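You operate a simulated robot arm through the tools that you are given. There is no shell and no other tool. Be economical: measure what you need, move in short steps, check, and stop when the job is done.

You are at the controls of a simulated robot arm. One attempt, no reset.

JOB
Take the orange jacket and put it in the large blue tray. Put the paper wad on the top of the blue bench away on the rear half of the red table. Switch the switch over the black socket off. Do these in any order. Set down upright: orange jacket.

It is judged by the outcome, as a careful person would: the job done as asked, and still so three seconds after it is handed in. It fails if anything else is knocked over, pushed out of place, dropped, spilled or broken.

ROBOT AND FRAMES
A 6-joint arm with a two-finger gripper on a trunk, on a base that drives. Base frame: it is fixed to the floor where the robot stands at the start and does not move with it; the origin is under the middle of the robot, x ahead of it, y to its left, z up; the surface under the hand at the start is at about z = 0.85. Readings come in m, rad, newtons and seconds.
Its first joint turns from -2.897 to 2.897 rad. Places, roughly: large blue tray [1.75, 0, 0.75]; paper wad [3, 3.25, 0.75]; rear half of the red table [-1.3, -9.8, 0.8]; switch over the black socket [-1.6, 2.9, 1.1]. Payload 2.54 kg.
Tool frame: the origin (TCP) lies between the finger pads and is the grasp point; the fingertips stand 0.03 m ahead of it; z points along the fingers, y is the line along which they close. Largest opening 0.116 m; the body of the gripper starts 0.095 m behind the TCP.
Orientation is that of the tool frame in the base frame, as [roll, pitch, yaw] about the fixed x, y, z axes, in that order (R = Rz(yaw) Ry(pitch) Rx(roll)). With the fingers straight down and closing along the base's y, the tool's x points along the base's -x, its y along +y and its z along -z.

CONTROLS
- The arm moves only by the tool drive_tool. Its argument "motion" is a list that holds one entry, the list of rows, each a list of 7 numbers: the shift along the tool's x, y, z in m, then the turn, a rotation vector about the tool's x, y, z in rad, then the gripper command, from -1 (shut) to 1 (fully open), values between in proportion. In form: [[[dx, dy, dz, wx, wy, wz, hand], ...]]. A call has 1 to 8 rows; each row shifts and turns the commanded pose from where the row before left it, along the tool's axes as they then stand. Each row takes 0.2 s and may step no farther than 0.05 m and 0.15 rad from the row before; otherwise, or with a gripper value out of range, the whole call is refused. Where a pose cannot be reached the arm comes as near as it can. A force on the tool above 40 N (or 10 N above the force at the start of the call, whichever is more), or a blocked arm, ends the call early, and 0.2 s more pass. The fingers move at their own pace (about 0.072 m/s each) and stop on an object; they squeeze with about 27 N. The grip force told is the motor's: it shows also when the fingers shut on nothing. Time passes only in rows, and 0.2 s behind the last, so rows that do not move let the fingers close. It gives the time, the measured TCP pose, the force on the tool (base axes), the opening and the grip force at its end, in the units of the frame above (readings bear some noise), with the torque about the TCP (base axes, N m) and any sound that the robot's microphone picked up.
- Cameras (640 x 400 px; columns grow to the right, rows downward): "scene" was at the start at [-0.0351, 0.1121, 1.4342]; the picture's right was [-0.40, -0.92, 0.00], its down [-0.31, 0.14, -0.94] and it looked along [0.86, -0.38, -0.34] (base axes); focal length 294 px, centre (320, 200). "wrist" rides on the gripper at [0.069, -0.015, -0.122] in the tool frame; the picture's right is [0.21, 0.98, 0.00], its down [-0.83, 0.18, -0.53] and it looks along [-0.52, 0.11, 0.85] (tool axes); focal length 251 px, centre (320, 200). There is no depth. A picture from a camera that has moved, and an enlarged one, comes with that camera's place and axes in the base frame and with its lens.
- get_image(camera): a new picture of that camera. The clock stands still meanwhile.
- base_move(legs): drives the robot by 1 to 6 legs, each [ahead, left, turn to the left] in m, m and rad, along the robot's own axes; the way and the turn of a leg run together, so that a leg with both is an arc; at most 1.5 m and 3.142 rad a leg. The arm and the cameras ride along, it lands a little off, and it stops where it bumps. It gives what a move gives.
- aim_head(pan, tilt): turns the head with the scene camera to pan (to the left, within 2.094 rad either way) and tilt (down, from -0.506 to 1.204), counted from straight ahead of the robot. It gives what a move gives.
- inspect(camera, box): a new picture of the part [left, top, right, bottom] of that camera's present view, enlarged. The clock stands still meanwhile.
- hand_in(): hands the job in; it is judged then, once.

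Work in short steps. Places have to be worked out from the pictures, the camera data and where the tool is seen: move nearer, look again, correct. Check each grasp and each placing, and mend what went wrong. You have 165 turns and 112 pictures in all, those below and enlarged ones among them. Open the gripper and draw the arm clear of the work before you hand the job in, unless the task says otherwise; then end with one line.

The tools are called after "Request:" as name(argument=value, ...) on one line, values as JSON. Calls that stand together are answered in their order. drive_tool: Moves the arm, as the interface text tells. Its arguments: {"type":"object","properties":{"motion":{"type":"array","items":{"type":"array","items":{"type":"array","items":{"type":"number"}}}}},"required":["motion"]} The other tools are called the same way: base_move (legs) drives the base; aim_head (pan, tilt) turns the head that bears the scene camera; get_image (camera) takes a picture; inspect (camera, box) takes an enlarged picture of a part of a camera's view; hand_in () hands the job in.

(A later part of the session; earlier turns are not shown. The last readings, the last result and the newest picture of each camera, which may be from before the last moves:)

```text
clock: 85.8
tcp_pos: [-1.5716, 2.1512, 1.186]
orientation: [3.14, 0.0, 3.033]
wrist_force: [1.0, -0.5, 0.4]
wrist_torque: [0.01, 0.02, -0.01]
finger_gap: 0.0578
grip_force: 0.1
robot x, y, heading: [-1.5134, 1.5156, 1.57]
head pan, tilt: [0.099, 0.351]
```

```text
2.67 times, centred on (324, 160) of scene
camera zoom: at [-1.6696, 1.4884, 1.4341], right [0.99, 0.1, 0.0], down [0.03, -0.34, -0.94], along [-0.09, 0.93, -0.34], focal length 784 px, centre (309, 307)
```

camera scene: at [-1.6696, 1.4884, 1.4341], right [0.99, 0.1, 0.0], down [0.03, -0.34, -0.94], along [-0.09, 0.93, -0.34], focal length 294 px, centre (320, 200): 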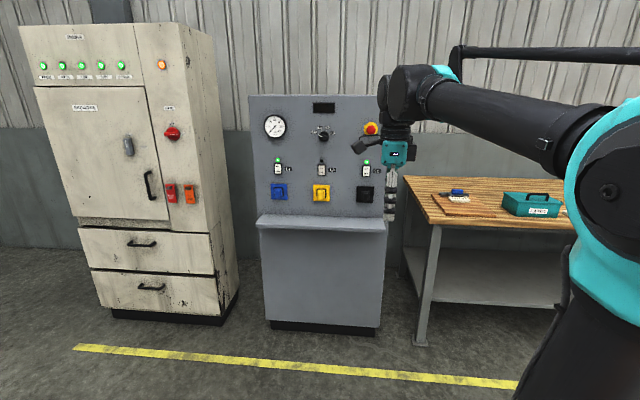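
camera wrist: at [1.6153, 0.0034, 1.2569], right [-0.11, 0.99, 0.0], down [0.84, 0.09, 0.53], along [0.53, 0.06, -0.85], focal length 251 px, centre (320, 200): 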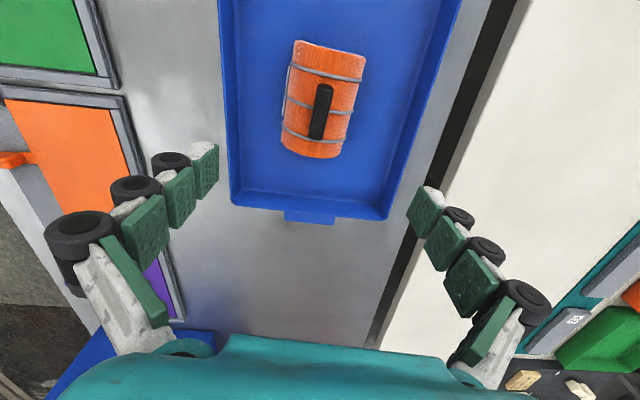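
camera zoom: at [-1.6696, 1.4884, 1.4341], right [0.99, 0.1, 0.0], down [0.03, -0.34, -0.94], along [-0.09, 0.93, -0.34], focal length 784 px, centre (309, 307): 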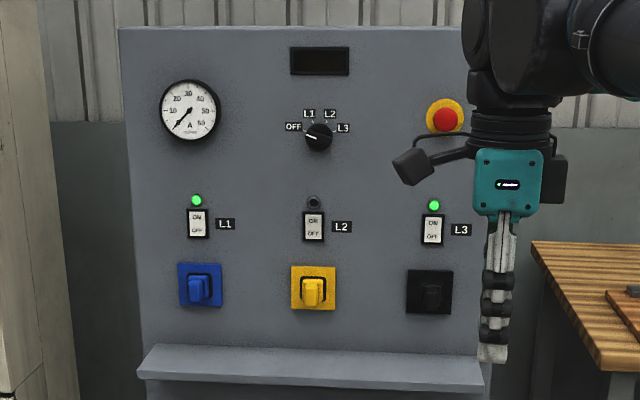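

The switch is L3, on (lamp lit), with OFF at the bottom. I close the gripper and turn the tool to point horizontally at the panel.

Request:
drive_tool(motion=[[[0, 0.05, 0, 0, 0, -0.05, -1], [0, 0.05, 0, 0, 0, -0.058, -1], [0, 0.05, 0, 0, 0, 0, -1], [0, 0, 0, -0.15, 0, 0, -1], [0, 0, 0, -0.15, 0, 0, -1], [0, 0, 0, -0.15, 0, 0, -1], [0, 0, 0, -0.15, 0, 0, -1], [0, 0, 0, -0.15, 0, 0, -1]]])

Request:
drive_tool(motion=[[[0, 0, 0, -0.15, 0, 0, -1], [0, 0, 0, -0.15, 0, 0, -1], [0, 0, 0, -0.15, 0, 0, -1], [0, 0, 0, -0.15, 0, 0, -1], [0, 0, 0, -0.15, 0, 0, -1], [0, 0, 0, -0.07, 0, 0, -1]]])

Request:
get_image(camera="wrist")

Request:
get_image(camera="scene")

```text
clock: 87.6
tcp_pos: [-1.5635, 2.3003, 1.1867]
orientation: [2.387, -0.001, -3.141]
wrist_force: [0.6, 0.6, 0.4]
wrist_torque: [0.0, 0.04, 0.03]
finger_gap: 0.0
grip_force: 27.0
robot x, y, heading: [-1.5063, 1.5168, 1.572]
head pan, tilt: [0.099, 0.351]
```

```text
clock: 89.0
tcp_pos: [-1.5589, 2.3007, 1.1858]
orientation: [1.601, 0.008, -3.133]
wrist_force: [1.4, 0.3, 0.2]
wrist_torque: [-0.01, 0.02, -0.01]
finger_gap: 0.0
grip_force: 27.0
out of reach, approached as far as the arm can: row 6
robot x, y, heading: [-1.5131, 1.5154, 1.571]
head pan, tilt: [0.099, 0.351]
```

```text
74 pictures are left
camera wrist: at [-1.6254, 2.1777, 1.1731], right [-0.22, 0.03, 0.97], down [0.83, -0.52, 0.2], along [0.51, 0.85, 0.09], focal length 251 px, centre (320, 200)
```

wrist: 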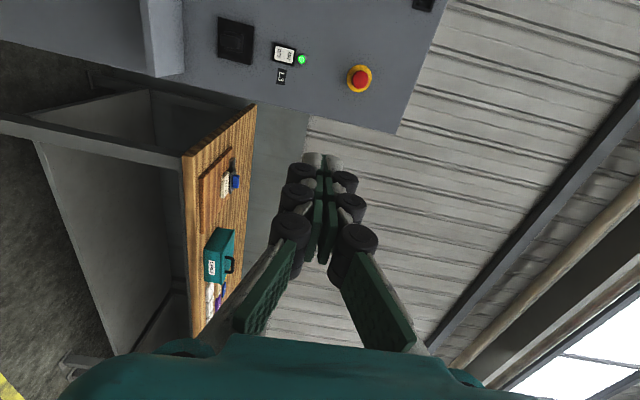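

```text
73 pictures are left
camera scene: at [-1.6695, 1.4884, 1.4342], right [0.99, 0.1, 0.0], down [0.03, -0.34, -0.94], along [-0.09, 0.93, -0.34], focal length 294 px, centre (320, 200)
```

scene: 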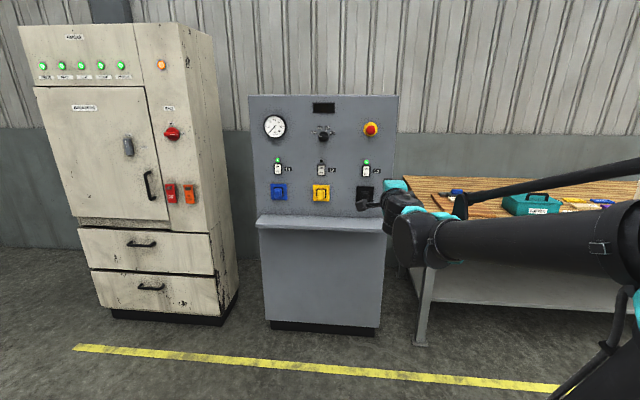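

Triangulating puts the switch at about (−1.58, 2.95, 1.06). I lower the tool to its height and drive ahead 0.38 m.

Request:
drive_tool(motion=[[[0.01, -0.04, 0, 0, 0, 0, -1], [0.01, -0.04, 0, 0, 0, 0, -1], [0, -0.03, 0, 0, 0, 0, -1]]])

Request:
base_move(legs=[[0.36, 0, 0]])

Request:
get_image(camera="wrist")

Request:
get_image(camera="scene")

```text
clock: 89.8
tcp_pos: [-1.5615, 2.3062, 1.0756]
orientation: [1.601, 0.008, -3.134]
wrist_force: [0.8, -0.7, 0.7]
wrist_torque: [0.0, 0.03, -0.02]
finger_gap: 0.0
grip_force: 27.0
out of reach, approached as far as the arm can: row 1, 2, 3
robot x, y, heading: [-1.5108, 1.5159, 1.571]
head pan, tilt: [0.099, 0.351]
```

```text
clock: 92.1
tcp_pos: [-1.563, 2.6669, 1.0763]
orientation: [1.601, 0.006, -3.132]
wrist_force: [0.1, -0.4, 0.1]
wrist_torque: [0.02, 0.01, -0.02]
finger_gap: 0.0
grip_force: 27.3
robot x, y, heading: [-1.5119, 1.8752, 1.571]
head pan, tilt: [0.099, 0.351]
```

```text
72 pictures are left
camera wrist: at [-1.6304, 2.5419, 1.0633], right [-0.22, 0.03, 0.97], down [0.83, -0.52, 0.21], along [0.51, 0.85, 0.09], focal length 251 px, centre (320, 200)
```

wrist: 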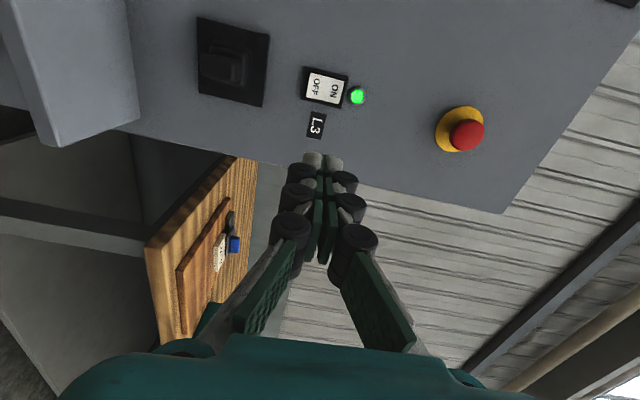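

```text
71 pictures are left
camera scene: at [-1.6699, 1.8468, 1.4342], right [0.99, 0.1, 0.0], down [0.03, -0.34, -0.94], along [-0.1, 0.93, -0.34], focal length 294 px, centre (320, 200)
```

scene: 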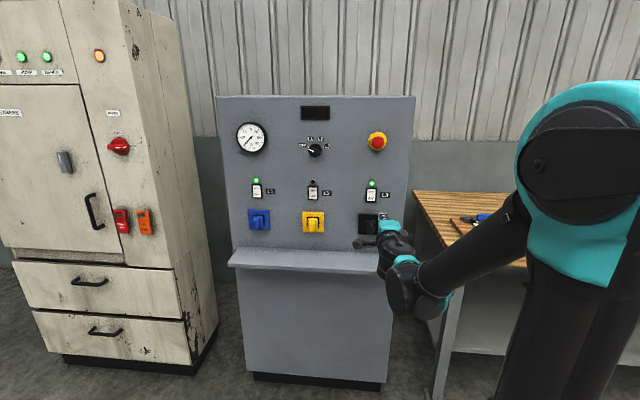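

The switch is at about (−1.587, 2.905, 1.07), its OFF half near z 1.055. I align the fingertips with it and move up to just short of it.

Request:
drive_tool(motion=[[[0.024, -0.022, 0, 0, 0, 0, -1], [0, 0, 0.04, 0, 0, 0, -1], [0, 0, 0.04, 0, 0, 0, -1], [0, 0, 0.04, 0, 0, 0, -1], [0, 0, 0.03, 0, 0, 0, -1]]])

Request:
get_image(camera="wrist")

Request:
inspect(camera="scene", box=[300, 140, 460, 290])

```text
clock: 93.3
tcp_pos: [-1.5865, 2.815, 1.0486]
orientation: [1.6, 0.01, -3.134]
wrist_force: [0.2, -0.5, 1.2]
wrist_torque: [0.02, 0.02, -0.02]
finger_gap: 0.0003
grip_force: 26.9
robot x, y, heading: [-1.5098, 1.8737, 1.574]
head pan, tilt: [0.099, 0.351]
```

```text
70 pictures are left
camera wrist: at [-1.655, 2.6912, 1.0361], right [-0.22, 0.03, 0.97], down [0.83, -0.52, 0.21], along [0.51, 0.85, 0.09], focal length 251 px, centre (320, 200)
```

wrist: 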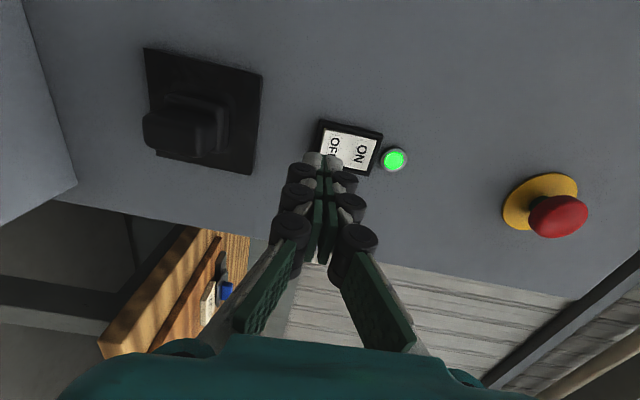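

```text
2.67 times, centred on (380, 215) of scene
camera zoom: at [-1.6699, 1.8466, 1.4342], right [0.99, 0.1, 0.0], down [0.03, -0.34, -0.94], along [-0.1, 0.93, -0.34], focal length 784 px, centre (160, 160)
```

zoom: 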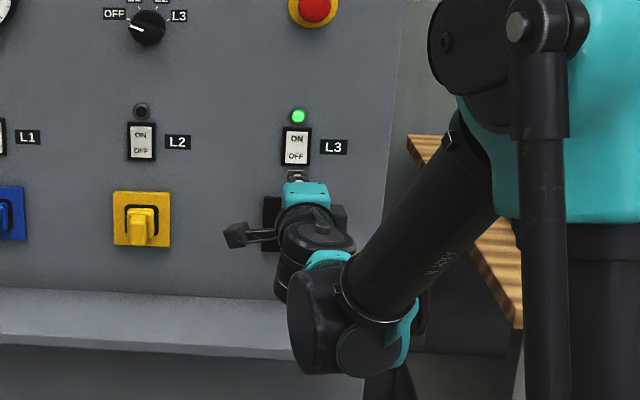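

Tips are lined up with the OFF half. I press in slowly.

Request:
drive_tool(motion=[[[0, 0.003, 0.015, 0, 0, 0, -1], [0, 0, 0.012, 0, 0, 0, -1], [0, 0, 0.008, 0, 0, 0, -1], [0, 0, 0.006, 0, 0, 0, -1]]])

Request:
get_image(camera="wrist")

```text
clock: 94.3
tcp_pos: [-1.5892, 2.8553, 1.0508]
orientation: [1.602, 0.008, -3.134]
wrist_force: [-1.3, -0.2, -0.3]
wrist_torque: [-0.01, -0.02, 0.03]
finger_gap: 0.0002
grip_force: 27.1
robot x, y, heading: [-1.5113, 1.8745, 1.569]
head pan, tilt: [0.099, 0.351]
```

```text
68 pictures are left
camera wrist: at [-1.6554, 2.7318, 1.0379], right [-0.22, 0.03, 0.97], down [0.83, -0.52, 0.21], along [0.51, 0.85, 0.09], focal length 251 px, centre (320, 200)
```

wrist: 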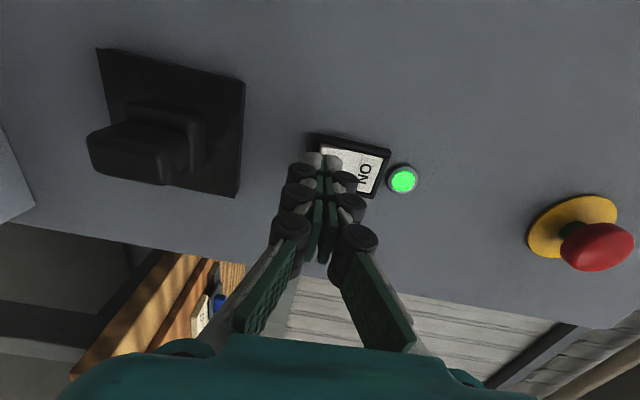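

Almost in contact; I push on in small steps.

Request:
drive_tool(motion=[[[0, 0, 0.005, 0, 0, 0, -1], [0, 0, 0.005, 0, 0, 0, -1], [0, 0, 0.005, 0, 0, 0, -1]]])

Request:
get_image(camera="wrist")

```text
clock: 95.1
tcp_pos: [-1.5889, 2.8704, 1.0501]
orientation: [1.603, 0.009, -3.132]
wrist_force: [-0.3, -0.9, 0.7]
wrist_torque: [0.01, 0.02, -0.01]
finger_gap: 0.0
grip_force: 27.1
robot x, y, heading: [-1.5112, 1.8749, 1.573]
head pan, tilt: [0.099, 0.351]
```

```text
67 pictures are left
camera wrist: at [-1.6559, 2.7466, 1.0377], right [-0.22, 0.03, 0.97], down [0.83, -0.52, 0.21], along [0.51, 0.85, 0.09], focal length 251 px, centre (320, 200)
```

wrist: 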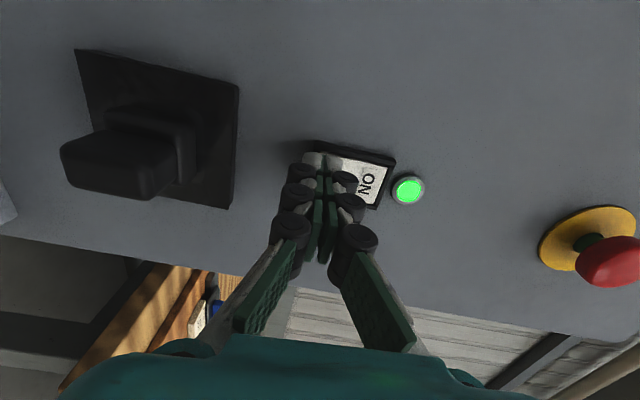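

The tips are drifting toward the switch's −x edge, so I shift +x 8 mm and up 3 mm, then press on.

Request:
drive_tool(motion=[[[-0.008, 0.003, 0, 0, 0, 0, -1], [0, 0, 0.005, 0, 0, 0, -1], [0, 0, 0.005, 0, 0, 0, -1]]])

Request:
inspect(camera="wrist", box=[240, 100, 440, 225])

```text
clock: 95.8
tcp_pos: [-1.582, 2.8733, 1.0529]
orientation: [1.603, 0.006, -3.13]
wrist_force: [0.4, -14.0, 1.7]
wrist_torque: [0.15, -0.01, -0.1]
finger_gap: 0.0
grip_force: 26.1
robot x, y, heading: [-1.5084, 1.8758, 1.575]
head pan, tilt: [0.099, 0.351]
stopped in row 3: the force on the tool passed its limit at 50 N (the readings are from after the stop); the commanded pose is now the measured one
```

```text
3.20 times, centred on (340, 162) of wrist
camera zoom: at [-1.6483, 2.7498, 1.0404], right [-0.22, 0.03, 0.97], down [0.83, -0.52, 0.2], along [0.51, 0.85, 0.09], focal length 805 px, centre (256, 320)
```

zoom: 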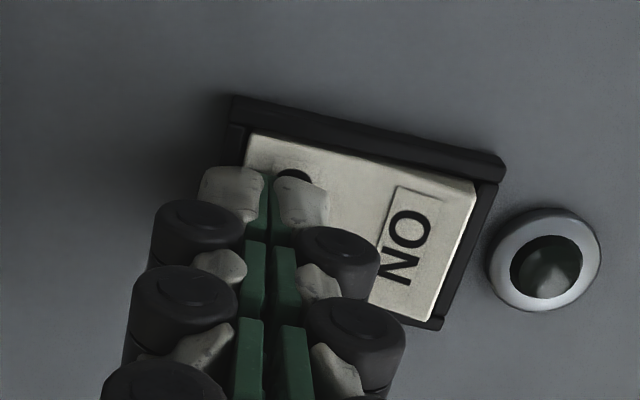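

The switch flipped and the lamp is out. I withdraw and confirm.

Request:
drive_tool(motion=[[[0, 0, -0.02, 0, 0, 0, -1], [0, 0, -0.04, 0, 0, 0, -1], [0, 0, -0.05, 0, 0, 0, -1], [0, 0, -0.05, 0, 0, 0, -1], [0, 0, -0.05, 0, 0, 0, -1]]])

Request:
get_image(camera="wrist")

Request:
inspect(camera="scene", box=[220, 90, 420, 270])

```text
clock: 97.0
tcp_pos: [-1.5808, 2.6647, 1.0593]
orientation: [1.609, 0.01, -3.132]
wrist_force: [-0.3, 0.2, -0.6]
wrist_torque: [-0.01, -0.02, -0.02]
finger_gap: 0.0002
grip_force: 26.7
robot x, y, heading: [-1.512, 1.8745, 1.577]
head pan, tilt: [0.099, 0.351]
```

```text
65 pictures are left
camera wrist: at [-1.6463, 2.5409, 1.0471], right [-0.22, 0.03, 0.97], down [0.83, -0.52, 0.21], along [0.51, 0.85, 0.09], focal length 251 px, centre (320, 200)
```

wrist: 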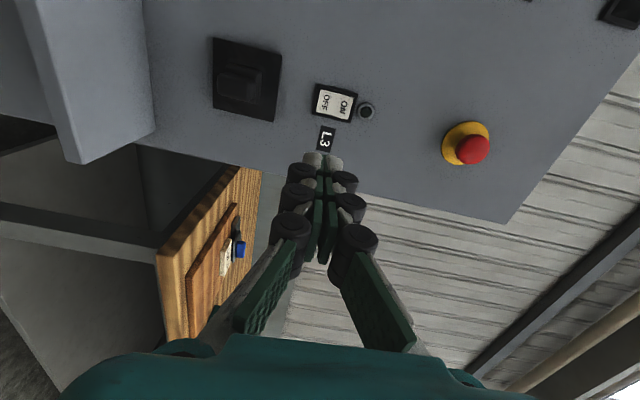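

```text
2.22 times, centred on (320, 180) of scene
camera zoom: at [-1.67, 1.8469, 1.4342], right [0.99, 0.1, 0.0], down [0.03, -0.34, -0.94], along [-0.1, 0.93, -0.34], focal length 654 px, centre (320, 244)
```

zoom: 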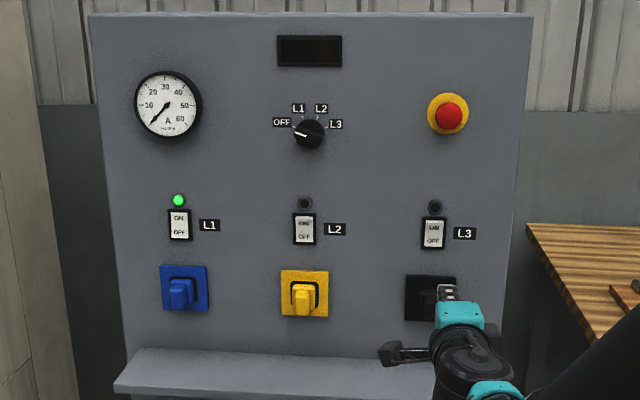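

Switch L3 is off, and the others are unchanged. I back away and point the tool down again.

Request:
base_move(legs=[[-0.2, 0, 0]])

Request:
drive_tool(motion=[[[0, 0.05, 0, 0, 0, 0, -1], [0, 0.05, 0, 0, 0, 0, -1], [0, 0, 0, 0.15, 0, 0, 0], [0, 0, 0, 0.15, 0, 0, 0], [0, 0, 0, 0.15, 0, 0, 0], [0, 0, 0, 0.15, 0, 0, 0], [0, 0, 0, 0.15, 0, 0, 0], [0, 0, 0, 0.15, 0, 0, 0]]])

Request:
drive_tool(motion=[[[0, 0, 0, 0.15, 0, 0, 0], [0, 0, 0, 0.15, 0, 0, 0], [0, 0, 0, 0.15, 0, 0, 0], [0, 0, 0, 0.15, 0, 0, 0], [0, 0, 0, 0.032, 0, 0, 0], [0, -0.05, 0, 0, 0, 0, 0], [0, -0.05, 0, 0, 0, 0, 0], [0, -0.05, 0, 0, 0, 0, 0]]])

Request:
aim_head(pan=-1.3, tilt=0.35)

Request:
get_image(camera="scene")

```text
clock: 98.6
tcp_pos: [-1.5795, 2.4657, 1.0601]
orientation: [1.609, 0.009, -3.132]
wrist_force: [-0.3, -0.1, 0.7]
wrist_torque: [-0.03, 0.0, 0.02]
finger_gap: 0.0
grip_force: 27.1
robot x, y, heading: [-1.5126, 1.6733, 1.571]
head pan, tilt: [0.099, 0.351]
```

```text
clock: 100.4
tcp_pos: [-1.5796, 2.4692, 1.1593]
orientation: [2.509, 0.009, -3.131]
wrist_force: [-0.7, 0.9, 0.7]
wrist_torque: [0.02, -0.01, 0.03]
finger_gap: 0.0581
grip_force: 0.0
robot x, y, heading: [-1.5102, 1.6782, 1.575]
head pan, tilt: [0.099, 0.351]
```

```text
clock: 102.2
tcp_pos: [-1.5775, 2.3209, 1.1578]
orientation: [3.138, 0.008, -3.13]
wrist_force: [-0.6, 0.3, -1.3]
wrist_torque: [-0.08, -0.01, 0.01]
finger_gap: 0.058
grip_force: 0.0
robot x, y, heading: [-1.5081, 1.6788, 1.579]
head pan, tilt: [0.099, 0.351]
```

```text
clock: 103.8
tcp_pos: [-1.5772, 2.3216, 1.1587]
orientation: [3.139, 0.007, -3.133]
wrist_force: [-0.2, -0.8, -0.6]
wrist_torque: [-0.02, 0.0, 0.02]
finger_gap: 0.058
grip_force: 0.1
robot x, y, heading: [-1.5094, 1.6737, 1.574]
head pan, tilt: [-1.3, 0.351]
```

```text
63 pictures are left
camera scene: at [-1.5704, 1.5795, 1.4342], right [0.27, -0.96, 0.0], down [-0.33, -0.09, -0.94], along [0.9, 0.25, -0.34], focal length 294 px, centre (320, 200)
```

scene: 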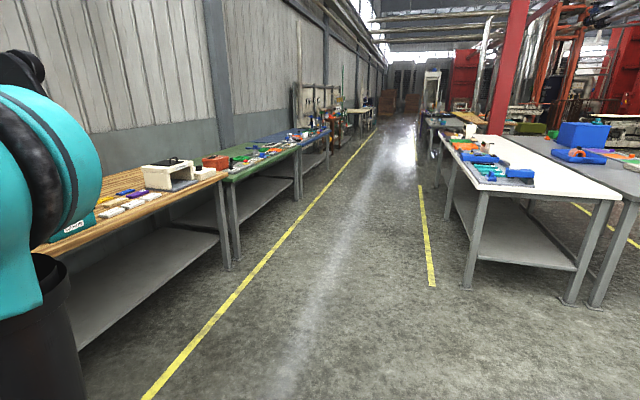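

The aisle is clear. I drive right along it to face the blue bench.

Request:
base_move(legs=[[0, -1.45, 0], [0, -1.45, 0], [0, -1.4, 0]])

Request:
aim_head(pan=0.0, tilt=0.5)

Request:
get_image(camera="scene")

```text
clock: 124.3
tcp_pos: [2.7189, 2.318, 1.159]
orientation: [3.139, 0.009, 3.141]
wrist_force: [-0.1, -0.3, -1.4]
wrist_torque: [0.02, 0.01, -0.02]
finger_gap: 0.058
grip_force: 0.2
robot x, y, heading: [2.7774, 1.6725, 1.565]
head pan, tilt: [-1.3, 0.351]
```

```text
clock: 125.8
tcp_pos: [2.7198, 2.3188, 1.1583]
orientation: [3.141, 0.007, 3.141]
wrist_force: [-0.1, -0.5, -1.1]
wrist_torque: [-0.01, -0.05, 0.01]
finger_gap: 0.0581
grip_force: 0.0
robot x, y, heading: [2.777, 1.6712, 1.558]
head pan, tilt: [0.0, 0.499]
```

```text
62 pictures are left
camera scene: at [2.6282, 1.6443, 1.4205], right [1.0, -0.01, 0.0], down [-0.01, -0.48, -0.88], along [0.01, 0.88, -0.48], focal length 294 px, centre (320, 200)
```

scene: 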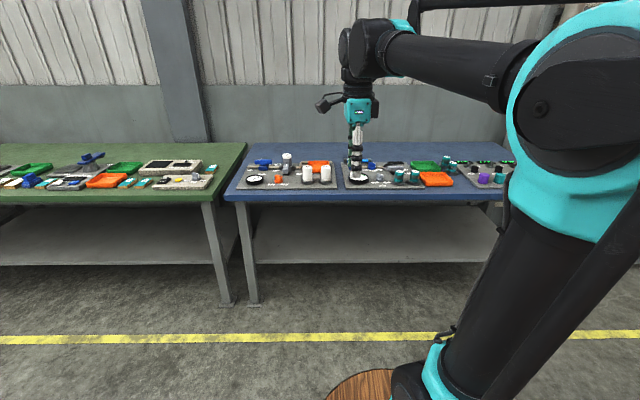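

I look closely at the top of the blue bench.

Request:
inspect(camera="scene", box=[220, 130, 380, 210])

Request:
inspect(camera="scene", box=[360, 130, 520, 210])

```text
4.00 times, centred on (300, 170) of scene
camera zoom: at [2.6282, 1.6443, 1.4205], right [1.0, -0.01, 0.0], down [-0.01, -0.48, -0.88], along [0.01, 0.88, -0.48], focal length 1176 px, centre (400, 320)
```

zoom: 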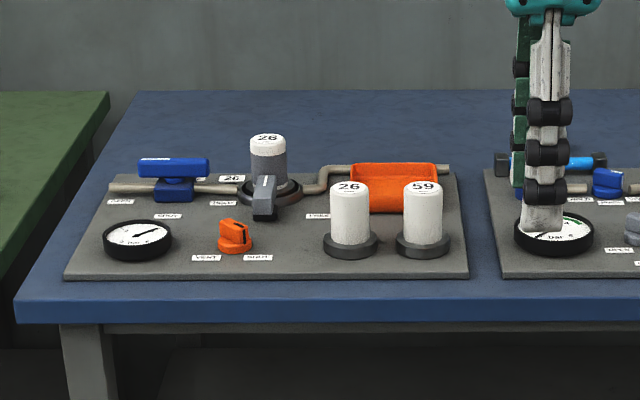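

```text
4.00 times, centred on (440, 170) of scene
camera zoom: at [2.6282, 1.6443, 1.4205], right [1.0, -0.01, 0.0], down [-0.01, -0.48, -0.88], along [0.01, 0.88, -0.48], focal length 1176 px, centre (-160, 320)
```

zoom: 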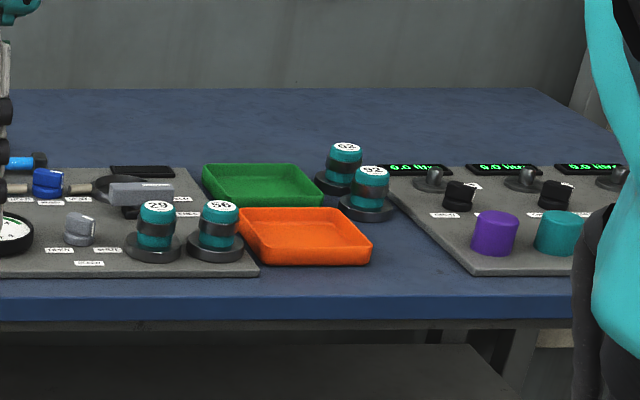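

No wad is visible from here; it may be hidden by the arm or behind the objects. I move right and look from there.

Request:
base_move(legs=[[0.1, -0.55, 0]])

Request:
aim_head(pan=0.1, tilt=0.45)

Request:
inspect(camera="scene", box=[100, 110, 400, 230])

Request:
get_image(camera="wrist")

```text
clock: 129.0
tcp_pos: [3.2732, 2.4128, 1.159]
orientation: [3.14, 0.009, 3.14]
wrist_force: [0.1, -0.1, 0.0]
wrist_torque: [-0.02, -0.01, 0.0]
finger_gap: 0.0582
grip_force: 0.1
robot x, y, heading: [3.3281, 1.7665, 1.558]
head pan, tilt: [0.0, 0.499]
```

```text
clock: 129.7
tcp_pos: [3.273, 2.4122, 1.1586]
orientation: [3.139, 0.009, 3.14]
wrist_force: [-0.3, -0.1, 0.4]
wrist_torque: [-0.01, -0.02, -0.02]
finger_gap: 0.0581
grip_force: 0.1
robot x, y, heading: [3.3303, 1.7649, 1.564]
head pan, tilt: [0.099, 0.45]
```

```text
2.13 times, centred on (250, 170) of scene
camera zoom: at [3.1723, 1.7388, 1.4249], right [1.0, 0.09, 0.0], down [0.04, -0.43, -0.9], along [-0.08, 0.9, -0.44], focal length 628 px, centre (469, 264)
```

zoom: 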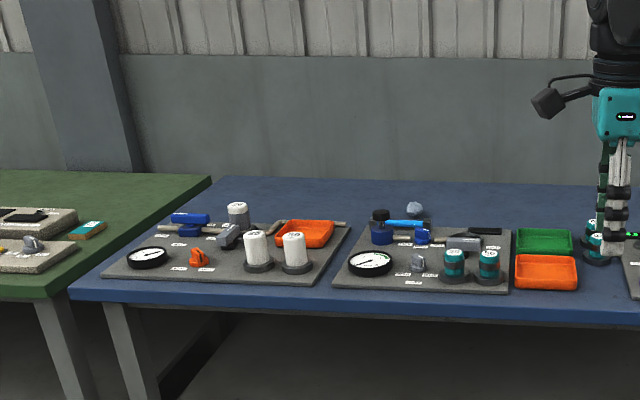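

```text
58 pictures are left
camera wrist: at [3.2037, 2.3963, 1.2794], right [-0.21, 0.98, 0.0], down [0.82, 0.18, 0.54], along [0.53, 0.12, -0.84], focal length 251 px, centre (320, 200)
```

wrist: 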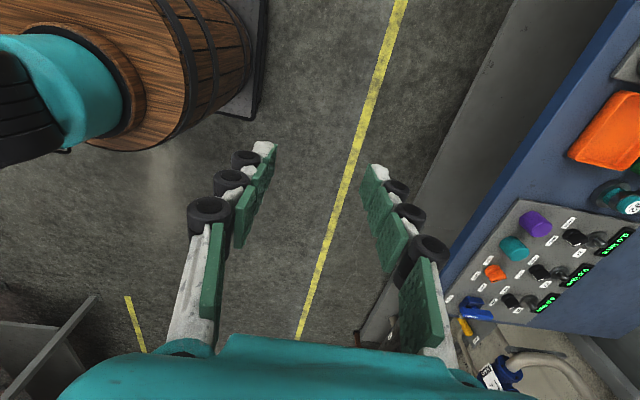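

There's a pale lump behind the middle board, at about (415, 208) in the enlarged view. I zoom in.

Request:
inspect(camera="scene", box=[260, 120, 340, 170])

```text
8.00 times, centred on (300, 145) of scene
camera zoom: at [3.1723, 1.7388, 1.4249], right [1.0, 0.09, 0.0], down [0.04, -0.43, -0.9], along [-0.08, 0.9, -0.44], focal length 2353 px, centre (480, 640)
```

zoom: 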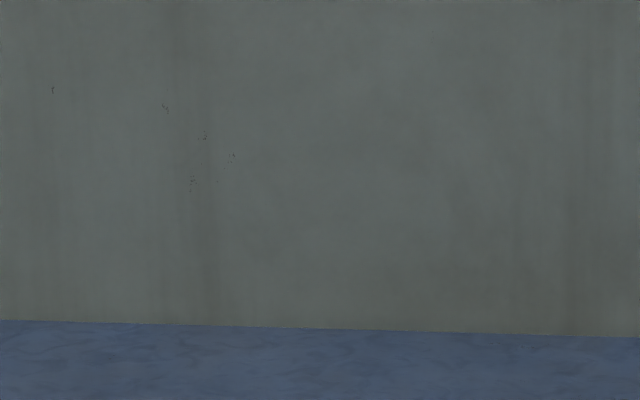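

Request:
inspect(camera="scene", box=[255, 155, 335, 205])

```text
8.00 times, centred on (295, 180) of scene
camera zoom: at [3.1723, 1.7388, 1.4249], right [1.0, 0.09, 0.0], down [0.04, -0.43, -0.9], along [-0.08, 0.9, -0.44], focal length 2353 px, centre (520, 360)
```

zoom: 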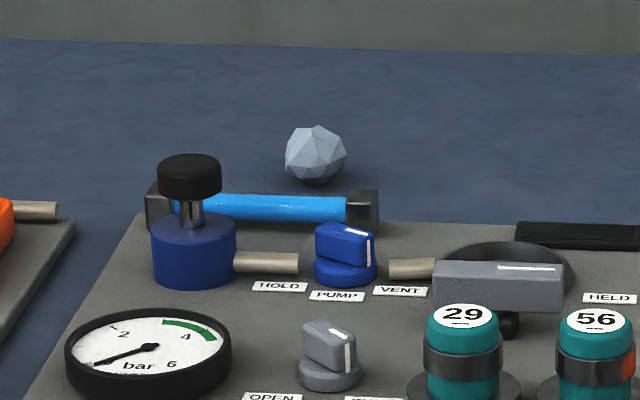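

The paper wad is found at about (2.91, 3.165, 0.87), roughly 4.5 cm across, behind the hammer. I drive opposite it and closer.

Request:
base_move(legs=[[0, 0.42, 0], [0.5, 0, 0]])

Request:
get_image(camera="wrist")

Request:
get_image(camera="scene")

```text
clock: 134.8
tcp_pos: [2.8576, 2.9118, 1.1585]
orientation: [3.141, 0.008, -3.14]
wrist_force: [-0.9, -0.3, -0.7]
wrist_torque: [0.01, -0.04, -0.03]
finger_gap: 0.0582
grip_force: 0.1
robot x, y, heading: [2.9163, 2.2662, 1.564]
head pan, tilt: [0.099, 0.45]
```

```text
55 pictures are left
camera wrist: at [2.7874, 2.8953, 1.2794], right [-0.22, 0.98, 0.0], down [0.82, 0.18, 0.54], along [0.53, 0.12, -0.84], focal length 251 px, centre (320, 200)
```

wrist: 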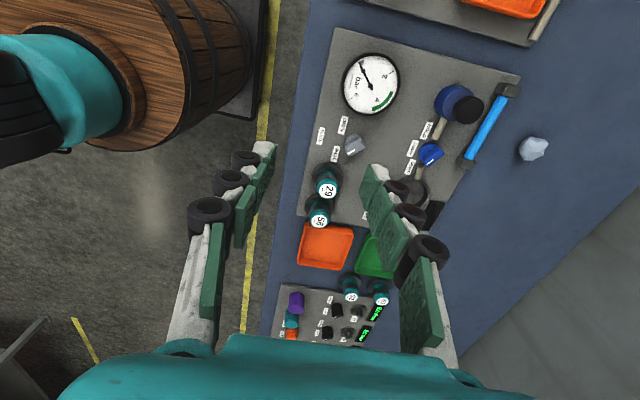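

```text
54 pictures are left
camera scene: at [2.7581, 2.2378, 1.4249], right [1.0, 0.09, 0.0], down [0.04, -0.43, -0.9], along [-0.08, 0.9, -0.44], focal length 294 px, centre (320, 200)
```

scene: 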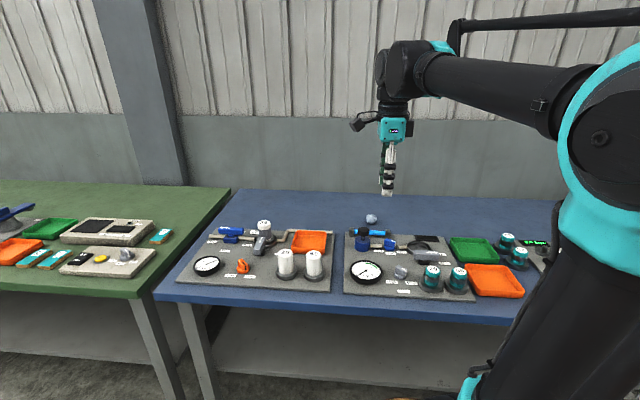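

Triangulation gives the wad at (2.875, 3.354, 0.80), so the bench top is lower, about 0.78. I drive ahead 0.2 and move the hand above it.

Request:
base_move(legs=[[0.2, 0.03, 0]])

Request:
drive_tool(motion=[[[-0.01, 0.045, 0, 0, 0, 0, 0.4], [-0.01, 0.045, 0, 0, 0, 0, 0.4], [0, 0.045, 0.0, 0, 0, 0, 0.4], [0, 0.045, 0.0, 0, 0, 0, 0.4], [0, 0.04, 0.02, 0, 0, 0, 0.4], [0, 0, 0.045, 0, 0, 0, 0.4], [0, 0, 0.045, 0, 0, 0, 0.4]]])

Request:
get_image(camera="wrist")

Request:
get_image(camera="scene")

```text
clock: 136.4
tcp_pos: [2.828, 3.114, 1.1593]
orientation: [3.141, 0.009, -3.14]
wrist_force: [-0.2, 0.2, -0.4]
wrist_torque: [-0.01, 0.01, 0.05]
finger_gap: 0.0579
grip_force: 0.1
robot x, y, heading: [2.8878, 2.4664, 1.565]
head pan, tilt: [0.099, 0.45]
```

```text
clock: 138.0
tcp_pos: [2.8487, 3.3331, 1.0502]
orientation: [3.139, 0.009, -3.14]
wrist_force: [-1.0, -1.0, 1.3]
wrist_torque: [0.03, -0.02, 0.01]
finger_gap: 0.0814
grip_force: 0.1
robot x, y, heading: [2.889, 2.4665, 1.563]
head pan, tilt: [0.099, 0.45]
```

```text
53 pictures are left
camera wrist: at [2.7799, 3.3169, 1.1696], right [-0.22, 0.98, 0.0], down [0.82, 0.18, 0.54], along [0.53, 0.12, -0.84], focal length 251 px, centre (320, 200)
```

wrist: 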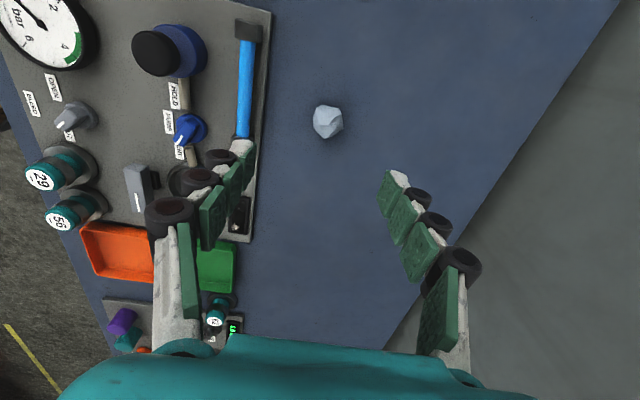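

```text
52 pictures are left
camera scene: at [2.7294, 2.4397, 1.4249], right [1.0, 0.09, 0.0], down [0.04, -0.43, -0.9], along [-0.08, 0.9, -0.44], focal length 294 px, centre (320, 200)
```

scene: 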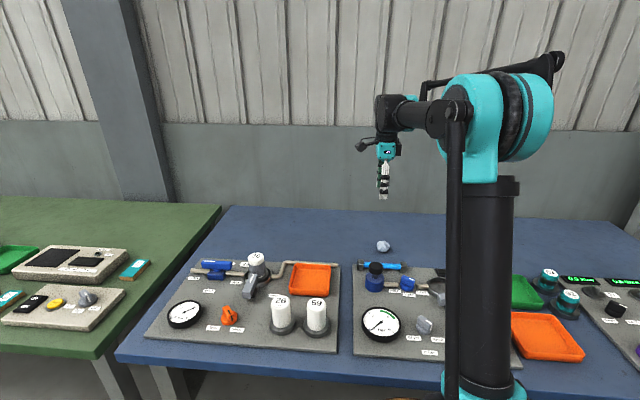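

The wad is confirmed at (2.878, 3.352). I align above it and lower to z 0.85.

Request:
drive_tool(motion=[[[-0.029, 0.019, 0, 0, 0, 0, 0.4], [0, 0, 0.05, 0, 0, 0, 0.4], [0, 0, 0.05, 0, 0, 0, 0.4], [0, 0, 0.05, 0, 0, 0, 0.4], [0, 0, 0.05, 0, 0, 0, 0.4]]])

Request:
get_image(camera="wrist")

Request:
inspect(camera="scene", box=[340, 200, 440, 275])

```text
clock: 139.2
tcp_pos: [2.8801, 3.3536, 0.8483]
orientation: [3.141, 0.008, -3.14]
wrist_force: [-0.8, -0.5, 0.1]
wrist_torque: [0.07, 0.0, 0.0]
finger_gap: 0.0811
grip_force: 0.1
robot x, y, heading: [2.8896, 2.4671, 1.565]
head pan, tilt: [0.099, 0.45]
```

```text
51 pictures are left
camera wrist: at [2.8106, 3.337, 0.9692], right [-0.22, 0.98, 0.0], down [0.82, 0.18, 0.54], along [0.53, 0.12, -0.84], focal length 251 px, centre (320, 200)
```

wrist: 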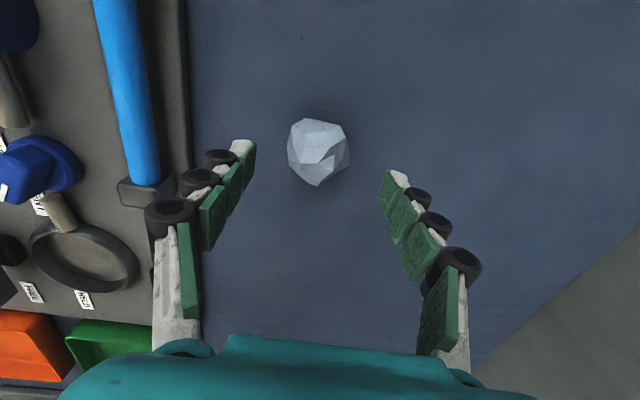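

```text
5.33 times, centred on (390, 238) of scene
camera zoom: at [2.7294, 2.4397, 1.4249], right [1.0, 0.09, 0.0], down [0.04, -0.43, -0.9], along [-0.08, 0.9, -0.44], focal length 1569 px, centre (-53, 0)
```

zoom: 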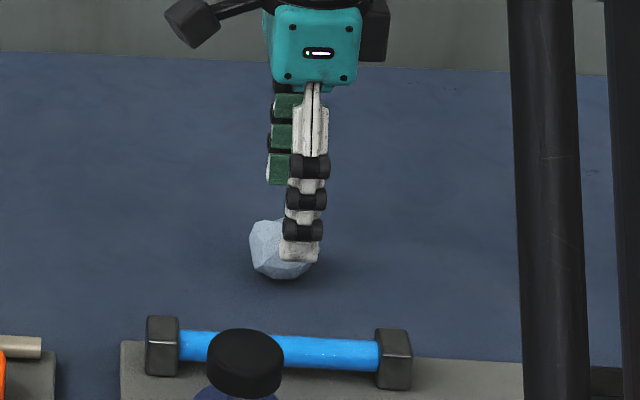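

Aligned. I lower 0.03 more and close gently around it.

Request:
drive_tool(motion=[[[0.001, -0.001, 0.015, 0, 0, 0, 0.4], [0, 0, 0.013, 0, 0, 0, 0.4], [0, 0, 0, 0, 0, 0, -0.1], [0, 0, 0, 0, 0, 0, -0.4], [0, 0, 0, 0, 0, 0, -1], [0, 0, 0, 0, 0, 0, -1]]])

Request:
get_image(camera="wrist")

```text
clock: 140.6
tcp_pos: [2.8798, 3.3531, 0.821]
orientation: [3.141, 0.008, -3.141]
wrist_force: [-0.3, -0.3, 0.4]
wrist_torque: [0.01, 0.04, -0.02]
finger_gap: 0.0464
grip_force: 26.8
robot x, y, heading: [2.8886, 2.4661, 1.562]
head pan, tilt: [0.099, 0.45]
```

```text
49 pictures are left
camera wrist: at [2.81, 3.3362, 0.942], right [-0.22, 0.98, 0.0], down [0.82, 0.18, 0.54], along [0.53, 0.12, -0.84], focal length 251 px, centre (320, 200)
```

wrist: 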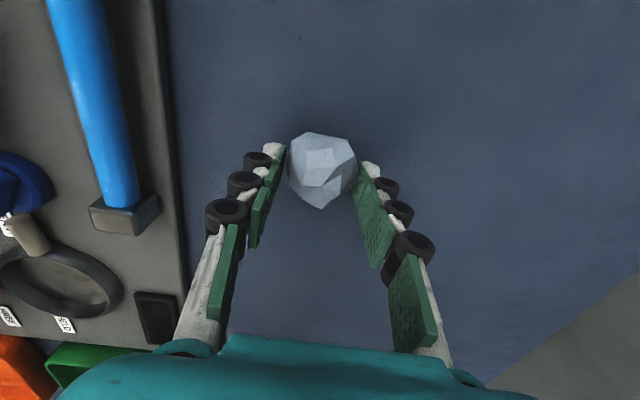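

Gripped (gap 0.046). I lift a little and check.

Request:
drive_tool(motion=[[[0, 0, -0.02, 0, 0, 0, -1], [0, 0, -0.04, 0, 0, 0, -1], [0, 0, -0.05, 0, 0, 0, -1], [0, 0, -0.05, 0, 0, 0, -1], [0, 0, -0.05, 0, 0, 0, -1], [0, 0, -0.05, 0, 0, 0, -1], [0, 0, -0.05, 0, 0, 0, -1]]])

Request:
get_image(camera="wrist")

```text
clock: 142.2
tcp_pos: [2.8751, 3.3525, 1.1335]
orientation: [3.14, 0.008, -3.141]
wrist_force: [0.6, 0.2, -0.8]
wrist_torque: [-0.03, 0.05, 0.01]
finger_gap: 0.0462
grip_force: 27.1
robot x, y, heading: [2.8913, 2.4641, 1.565]
head pan, tilt: [0.099, 0.45]
```

```text
48 pictures are left
camera wrist: at [2.806, 3.336, 1.2533], right [-0.22, 0.98, 0.0], down [0.82, 0.18, 0.54], along [0.53, 0.12, -0.84], focal length 251 px, centre (320, 200)
```

wrist: 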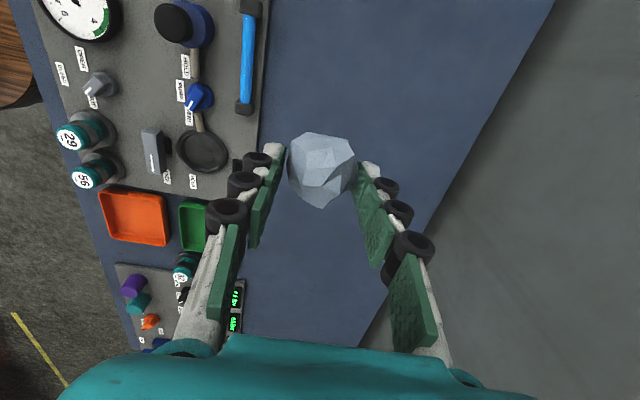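

The wad is held. I retract the arm and drive back out to the open floor at x≈0.

Request:
drive_tool(motion=[[[0, -0.045, -0.01, 0, 0, 0, -1], [0, -0.045, -0.01, 0, 0, 0, -1], [0, -0.045, -0.01, 0, 0, 0, -1], [0, -0.045, -0.01, 0, 0, 0, -1], [0, -0.045, 0, 0, 0, 0, -1], [0, -0.045, 0, 0, 0, 0, -1], [0, -0.045, 0, 0, 0, 0, -1]]])

Request:
base_move(legs=[[-0.75, 0, 0], [0, 1.45, 0], [0, 1.45, 0], [0, 0.2, 0], [0, 0, 1.57], [0, 0, 1.57]])

Request:
aim_head(pan=0.2, tilt=0.3)

Request:
get_image(camera="scene")

```text
clock: 143.8
tcp_pos: [2.8756, 3.0369, 1.1695]
orientation: [3.139, 0.009, -3.141]
wrist_force: [-0.4, 0.9, 0.0]
wrist_torque: [-0.03, 0.0, 0.0]
finger_gap: 0.0461
grip_force: 27.2
robot x, y, heading: [2.8898, 2.4677, 1.564]
head pan, tilt: [0.099, 0.45]
```

```text
clock: 170.3
tcp_pos: [-0.2086, 1.1647, 1.1709]
orientation: [3.14, 0.009, -0.004]
wrist_force: [-0.5, 0.7, 0.3]
wrist_torque: [0.02, -0.05, -0.01]
finger_gap: 0.0448
grip_force: 27.2
robot x, y, heading: [-0.2197, 1.7344, -1.578]
head pan, tilt: [0.099, 0.45]
```

```text
clock: 171.0
tcp_pos: [-0.2107, 1.1648, 1.1707]
orientation: [3.141, 0.01, -0.002]
wrist_force: [-0.1, -0.6, 0.1]
wrist_torque: [-0.03, -0.01, 0.0]
finger_gap: 0.0447
grip_force: 27.5
robot x, y, heading: [-0.216, 1.7351, -1.585]
head pan, tilt: [0.201, 0.3]
```

```text
47 pictures are left
camera scene: at [-0.0512, 1.7603, 1.4388], right [-0.98, -0.19, 0.0], down [-0.06, 0.29, -0.96], along [0.18, -0.94, -0.3], focal length 294 px, centre (320, 200)
```

scene: 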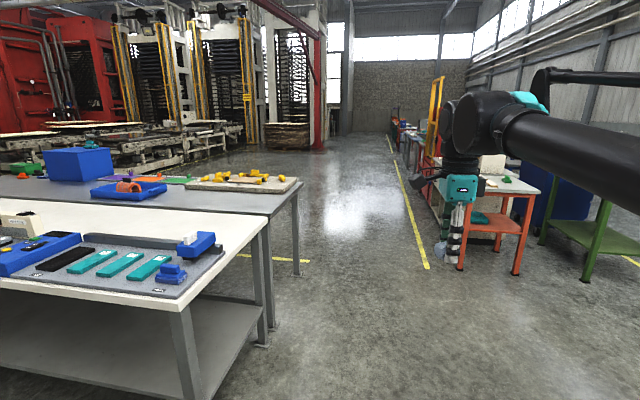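

A clear corridor leads toward −y. I drive straight down it.

Request:
base_move(legs=[[0, 0.1, 0.012], [1.5, 0, 0], [1.5, 0, 0], [1.5, 0, 0], [1.5, 0, 0]])

Request:
aim_head(pan=-0.4, tilt=0.25)

Request:
get_image(camera="scene")

```text
clock: 200.2
tcp_pos: [-0.0665, -4.8245, 1.1698]
orientation: [3.141, 0.009, 0.021]
wrist_force: [-0.4, -0.5, 0.0]
wrist_torque: [-0.02, 0.0, -0.02]
finger_gap: 0.0448
grip_force: 27.4
robot x, y, heading: [-0.089, -4.2567, -1.555]
head pan, tilt: [0.201, 0.3]
```

```text
clock: 201.2
tcp_pos: [-0.0668, -4.8248, 1.1709]
orientation: [3.139, 0.009, 0.019]
wrist_force: [0.8, -0.1, 0.3]
wrist_torque: [0.0, -0.06, -0.02]
finger_gap: 0.0446
grip_force: 27.3
robot x, y, heading: [-0.0922, -4.258, -1.556]
head pan, tilt: [-0.4, 0.25]
```

```text
46 pictures are left
camera scene: at [0.0229, -4.2206, 1.4436], right [-0.93, 0.38, 0.0], down [0.09, 0.23, -0.97], along [-0.37, -0.9, -0.25], focal length 294 px, centre (320, 200)
```

scene: 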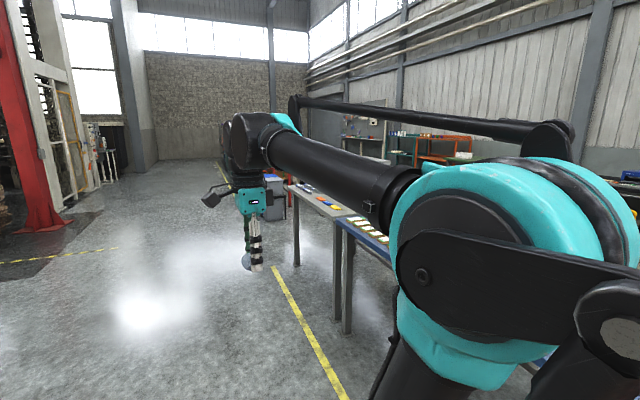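

Clear ahead. I continue 3.5 m and look right for the red table.

Request:
base_move(legs=[[1.5, 0, -0.015], [1.5, 0, 0], [0.6, 0, 0]])

Request:
aim_head(pan=-0.3, tilt=0.3)

Request:
get_image(camera="scene")

```text
clock: 218.6
tcp_pos: [-0.075, -8.4194, 1.1694]
orientation: [3.141, 0.011, 0.008]
wrist_force: [-0.2, 0.1, -0.5]
wrist_torque: [-0.01, -0.02, 0.02]
finger_gap: 0.0446
grip_force: 26.9
robot x, y, heading: [-0.0943, -7.852, -1.573]
head pan, tilt: [-0.4, 0.25]
```

```text
clock: 219.3
tcp_pos: [-0.0753, -8.419, 1.1704]
orientation: [3.14, 0.009, 0.01]
wrist_force: [0.7, 0.2, 0.0]
wrist_torque: [0.01, -0.02, -0.01]
finger_gap: 0.0448
grip_force: 26.7
robot x, y, heading: [-0.0922, -7.8542, -1.569]
head pan, tilt: [-0.3, 0.3]
```

```text
45 pictures are left
camera scene: at [0.0297, -7.8201, 1.4389], right [-0.96, 0.3, 0.0], down [0.09, 0.28, -0.96], along [-0.28, -0.91, -0.3], focal length 294 px, centre (320, 200)
```

scene: 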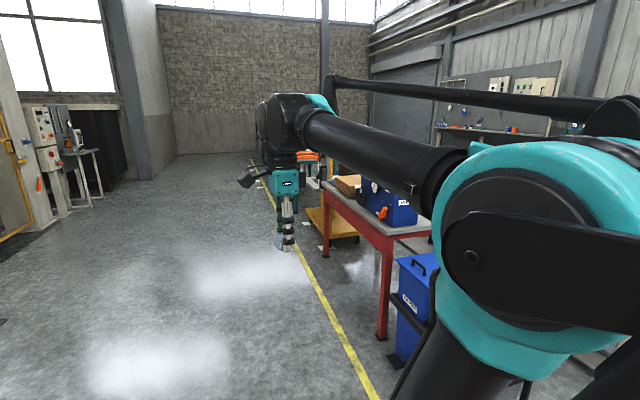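

The red table is ahead on the right, its near legs at about (−0.83, −9.2). I drive level with it, turn to face it and look.

Request:
base_move(legs=[[1.4, 0.2, 0], [0.5, 0, 0], [0, 0, -1.57]])

Request:
aim_head(pan=0.0, tilt=0.55)

Request:
get_image(camera="scene")

```text
clock: 232.7
tcp_pos: [-0.4723, -9.7566, 1.1713]
orientation: [3.138, 0.009, -1.573]
wrist_force: [-0.2, -0.8, -0.2]
wrist_torque: [-0.02, 0.01, 0.01]
finger_gap: 0.0448
grip_force: 27.4
robot x, y, heading: [0.0965, -9.7437, 3.13]
head pan, tilt: [-0.3, 0.3]
```

```text
clock: 233.5
tcp_pos: [-0.4722, -9.7541, 1.1699]
orientation: [3.14, 0.008, -1.571]
wrist_force: [0.2, 0.0, 0.0]
wrist_torque: [-0.01, 0.0, -0.01]
finger_gap: 0.0447
grip_force: 27.5
robot x, y, heading: [0.0932, -9.7463, 3.126]
head pan, tilt: [0.0, 0.55]
```

```text
44 pictures are left
camera scene: at [0.1257, -9.8954, 1.416], right [0.01, 1.0, 0.0], down [0.52, -0.01, -0.85], along [-0.85, 0.01, -0.52], focal length 294 px, centre (320, 200)
```

scene: 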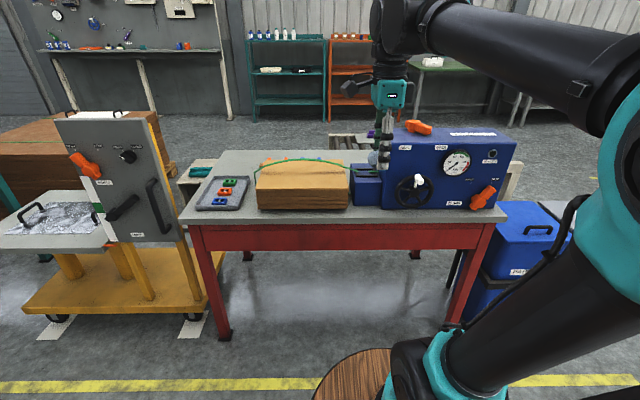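

The table spans x −0.80…−1.51 and y −10.45…−9.17, with its front edge facing me. The free spot in the rear half is behind the small tray, near (−1.37, −10.32). I drive nearer.

Request:
base_move(legs=[[0, 0.5, 0.015], [0.42, 0, 0]])

Request:
get_image(camera="scene")

Request:
get_image(camera="wrist")

```text
clock: 238.6
tcp_pos: [-0.8905, -10.2632, 1.1708]
orientation: [3.141, 0.009, -1.558]
wrist_force: [0.3, 0.4, -0.3]
wrist_torque: [0.0, -0.01, 0.0]
finger_gap: 0.0443
grip_force: 27.1
robot x, y, heading: [-0.3208, -10.2449, -3.137]
head pan, tilt: [0.0, 0.55]
```

```text
43 pictures are left
camera scene: at [-0.2907, -10.3939, 1.4159], right [-0.01, 1.0, 0.0], down [0.52, 0.0, -0.85], along [-0.85, -0.01, -0.52], focal length 294 px, centre (320, 200)
```

scene: 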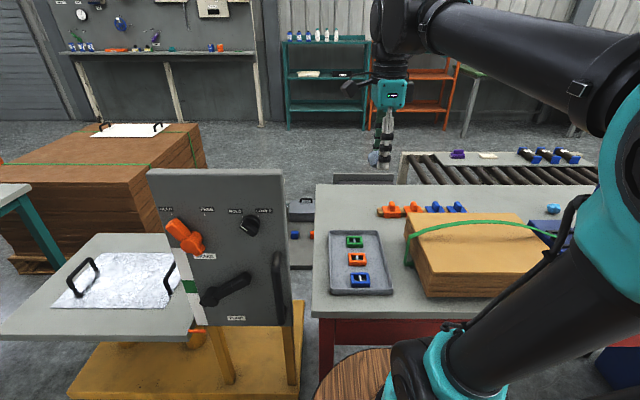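

```text
42 pictures are left
camera wrist: at [-0.8732, -10.335, 1.291], right [-0.97, -0.23, 0.0], down [-0.19, 0.82, 0.54], along [-0.12, 0.53, -0.84], focal length 251 px, centre (320, 200)
```

wrist: 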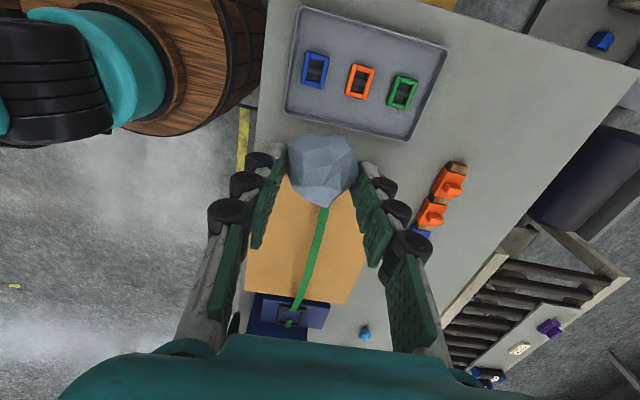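

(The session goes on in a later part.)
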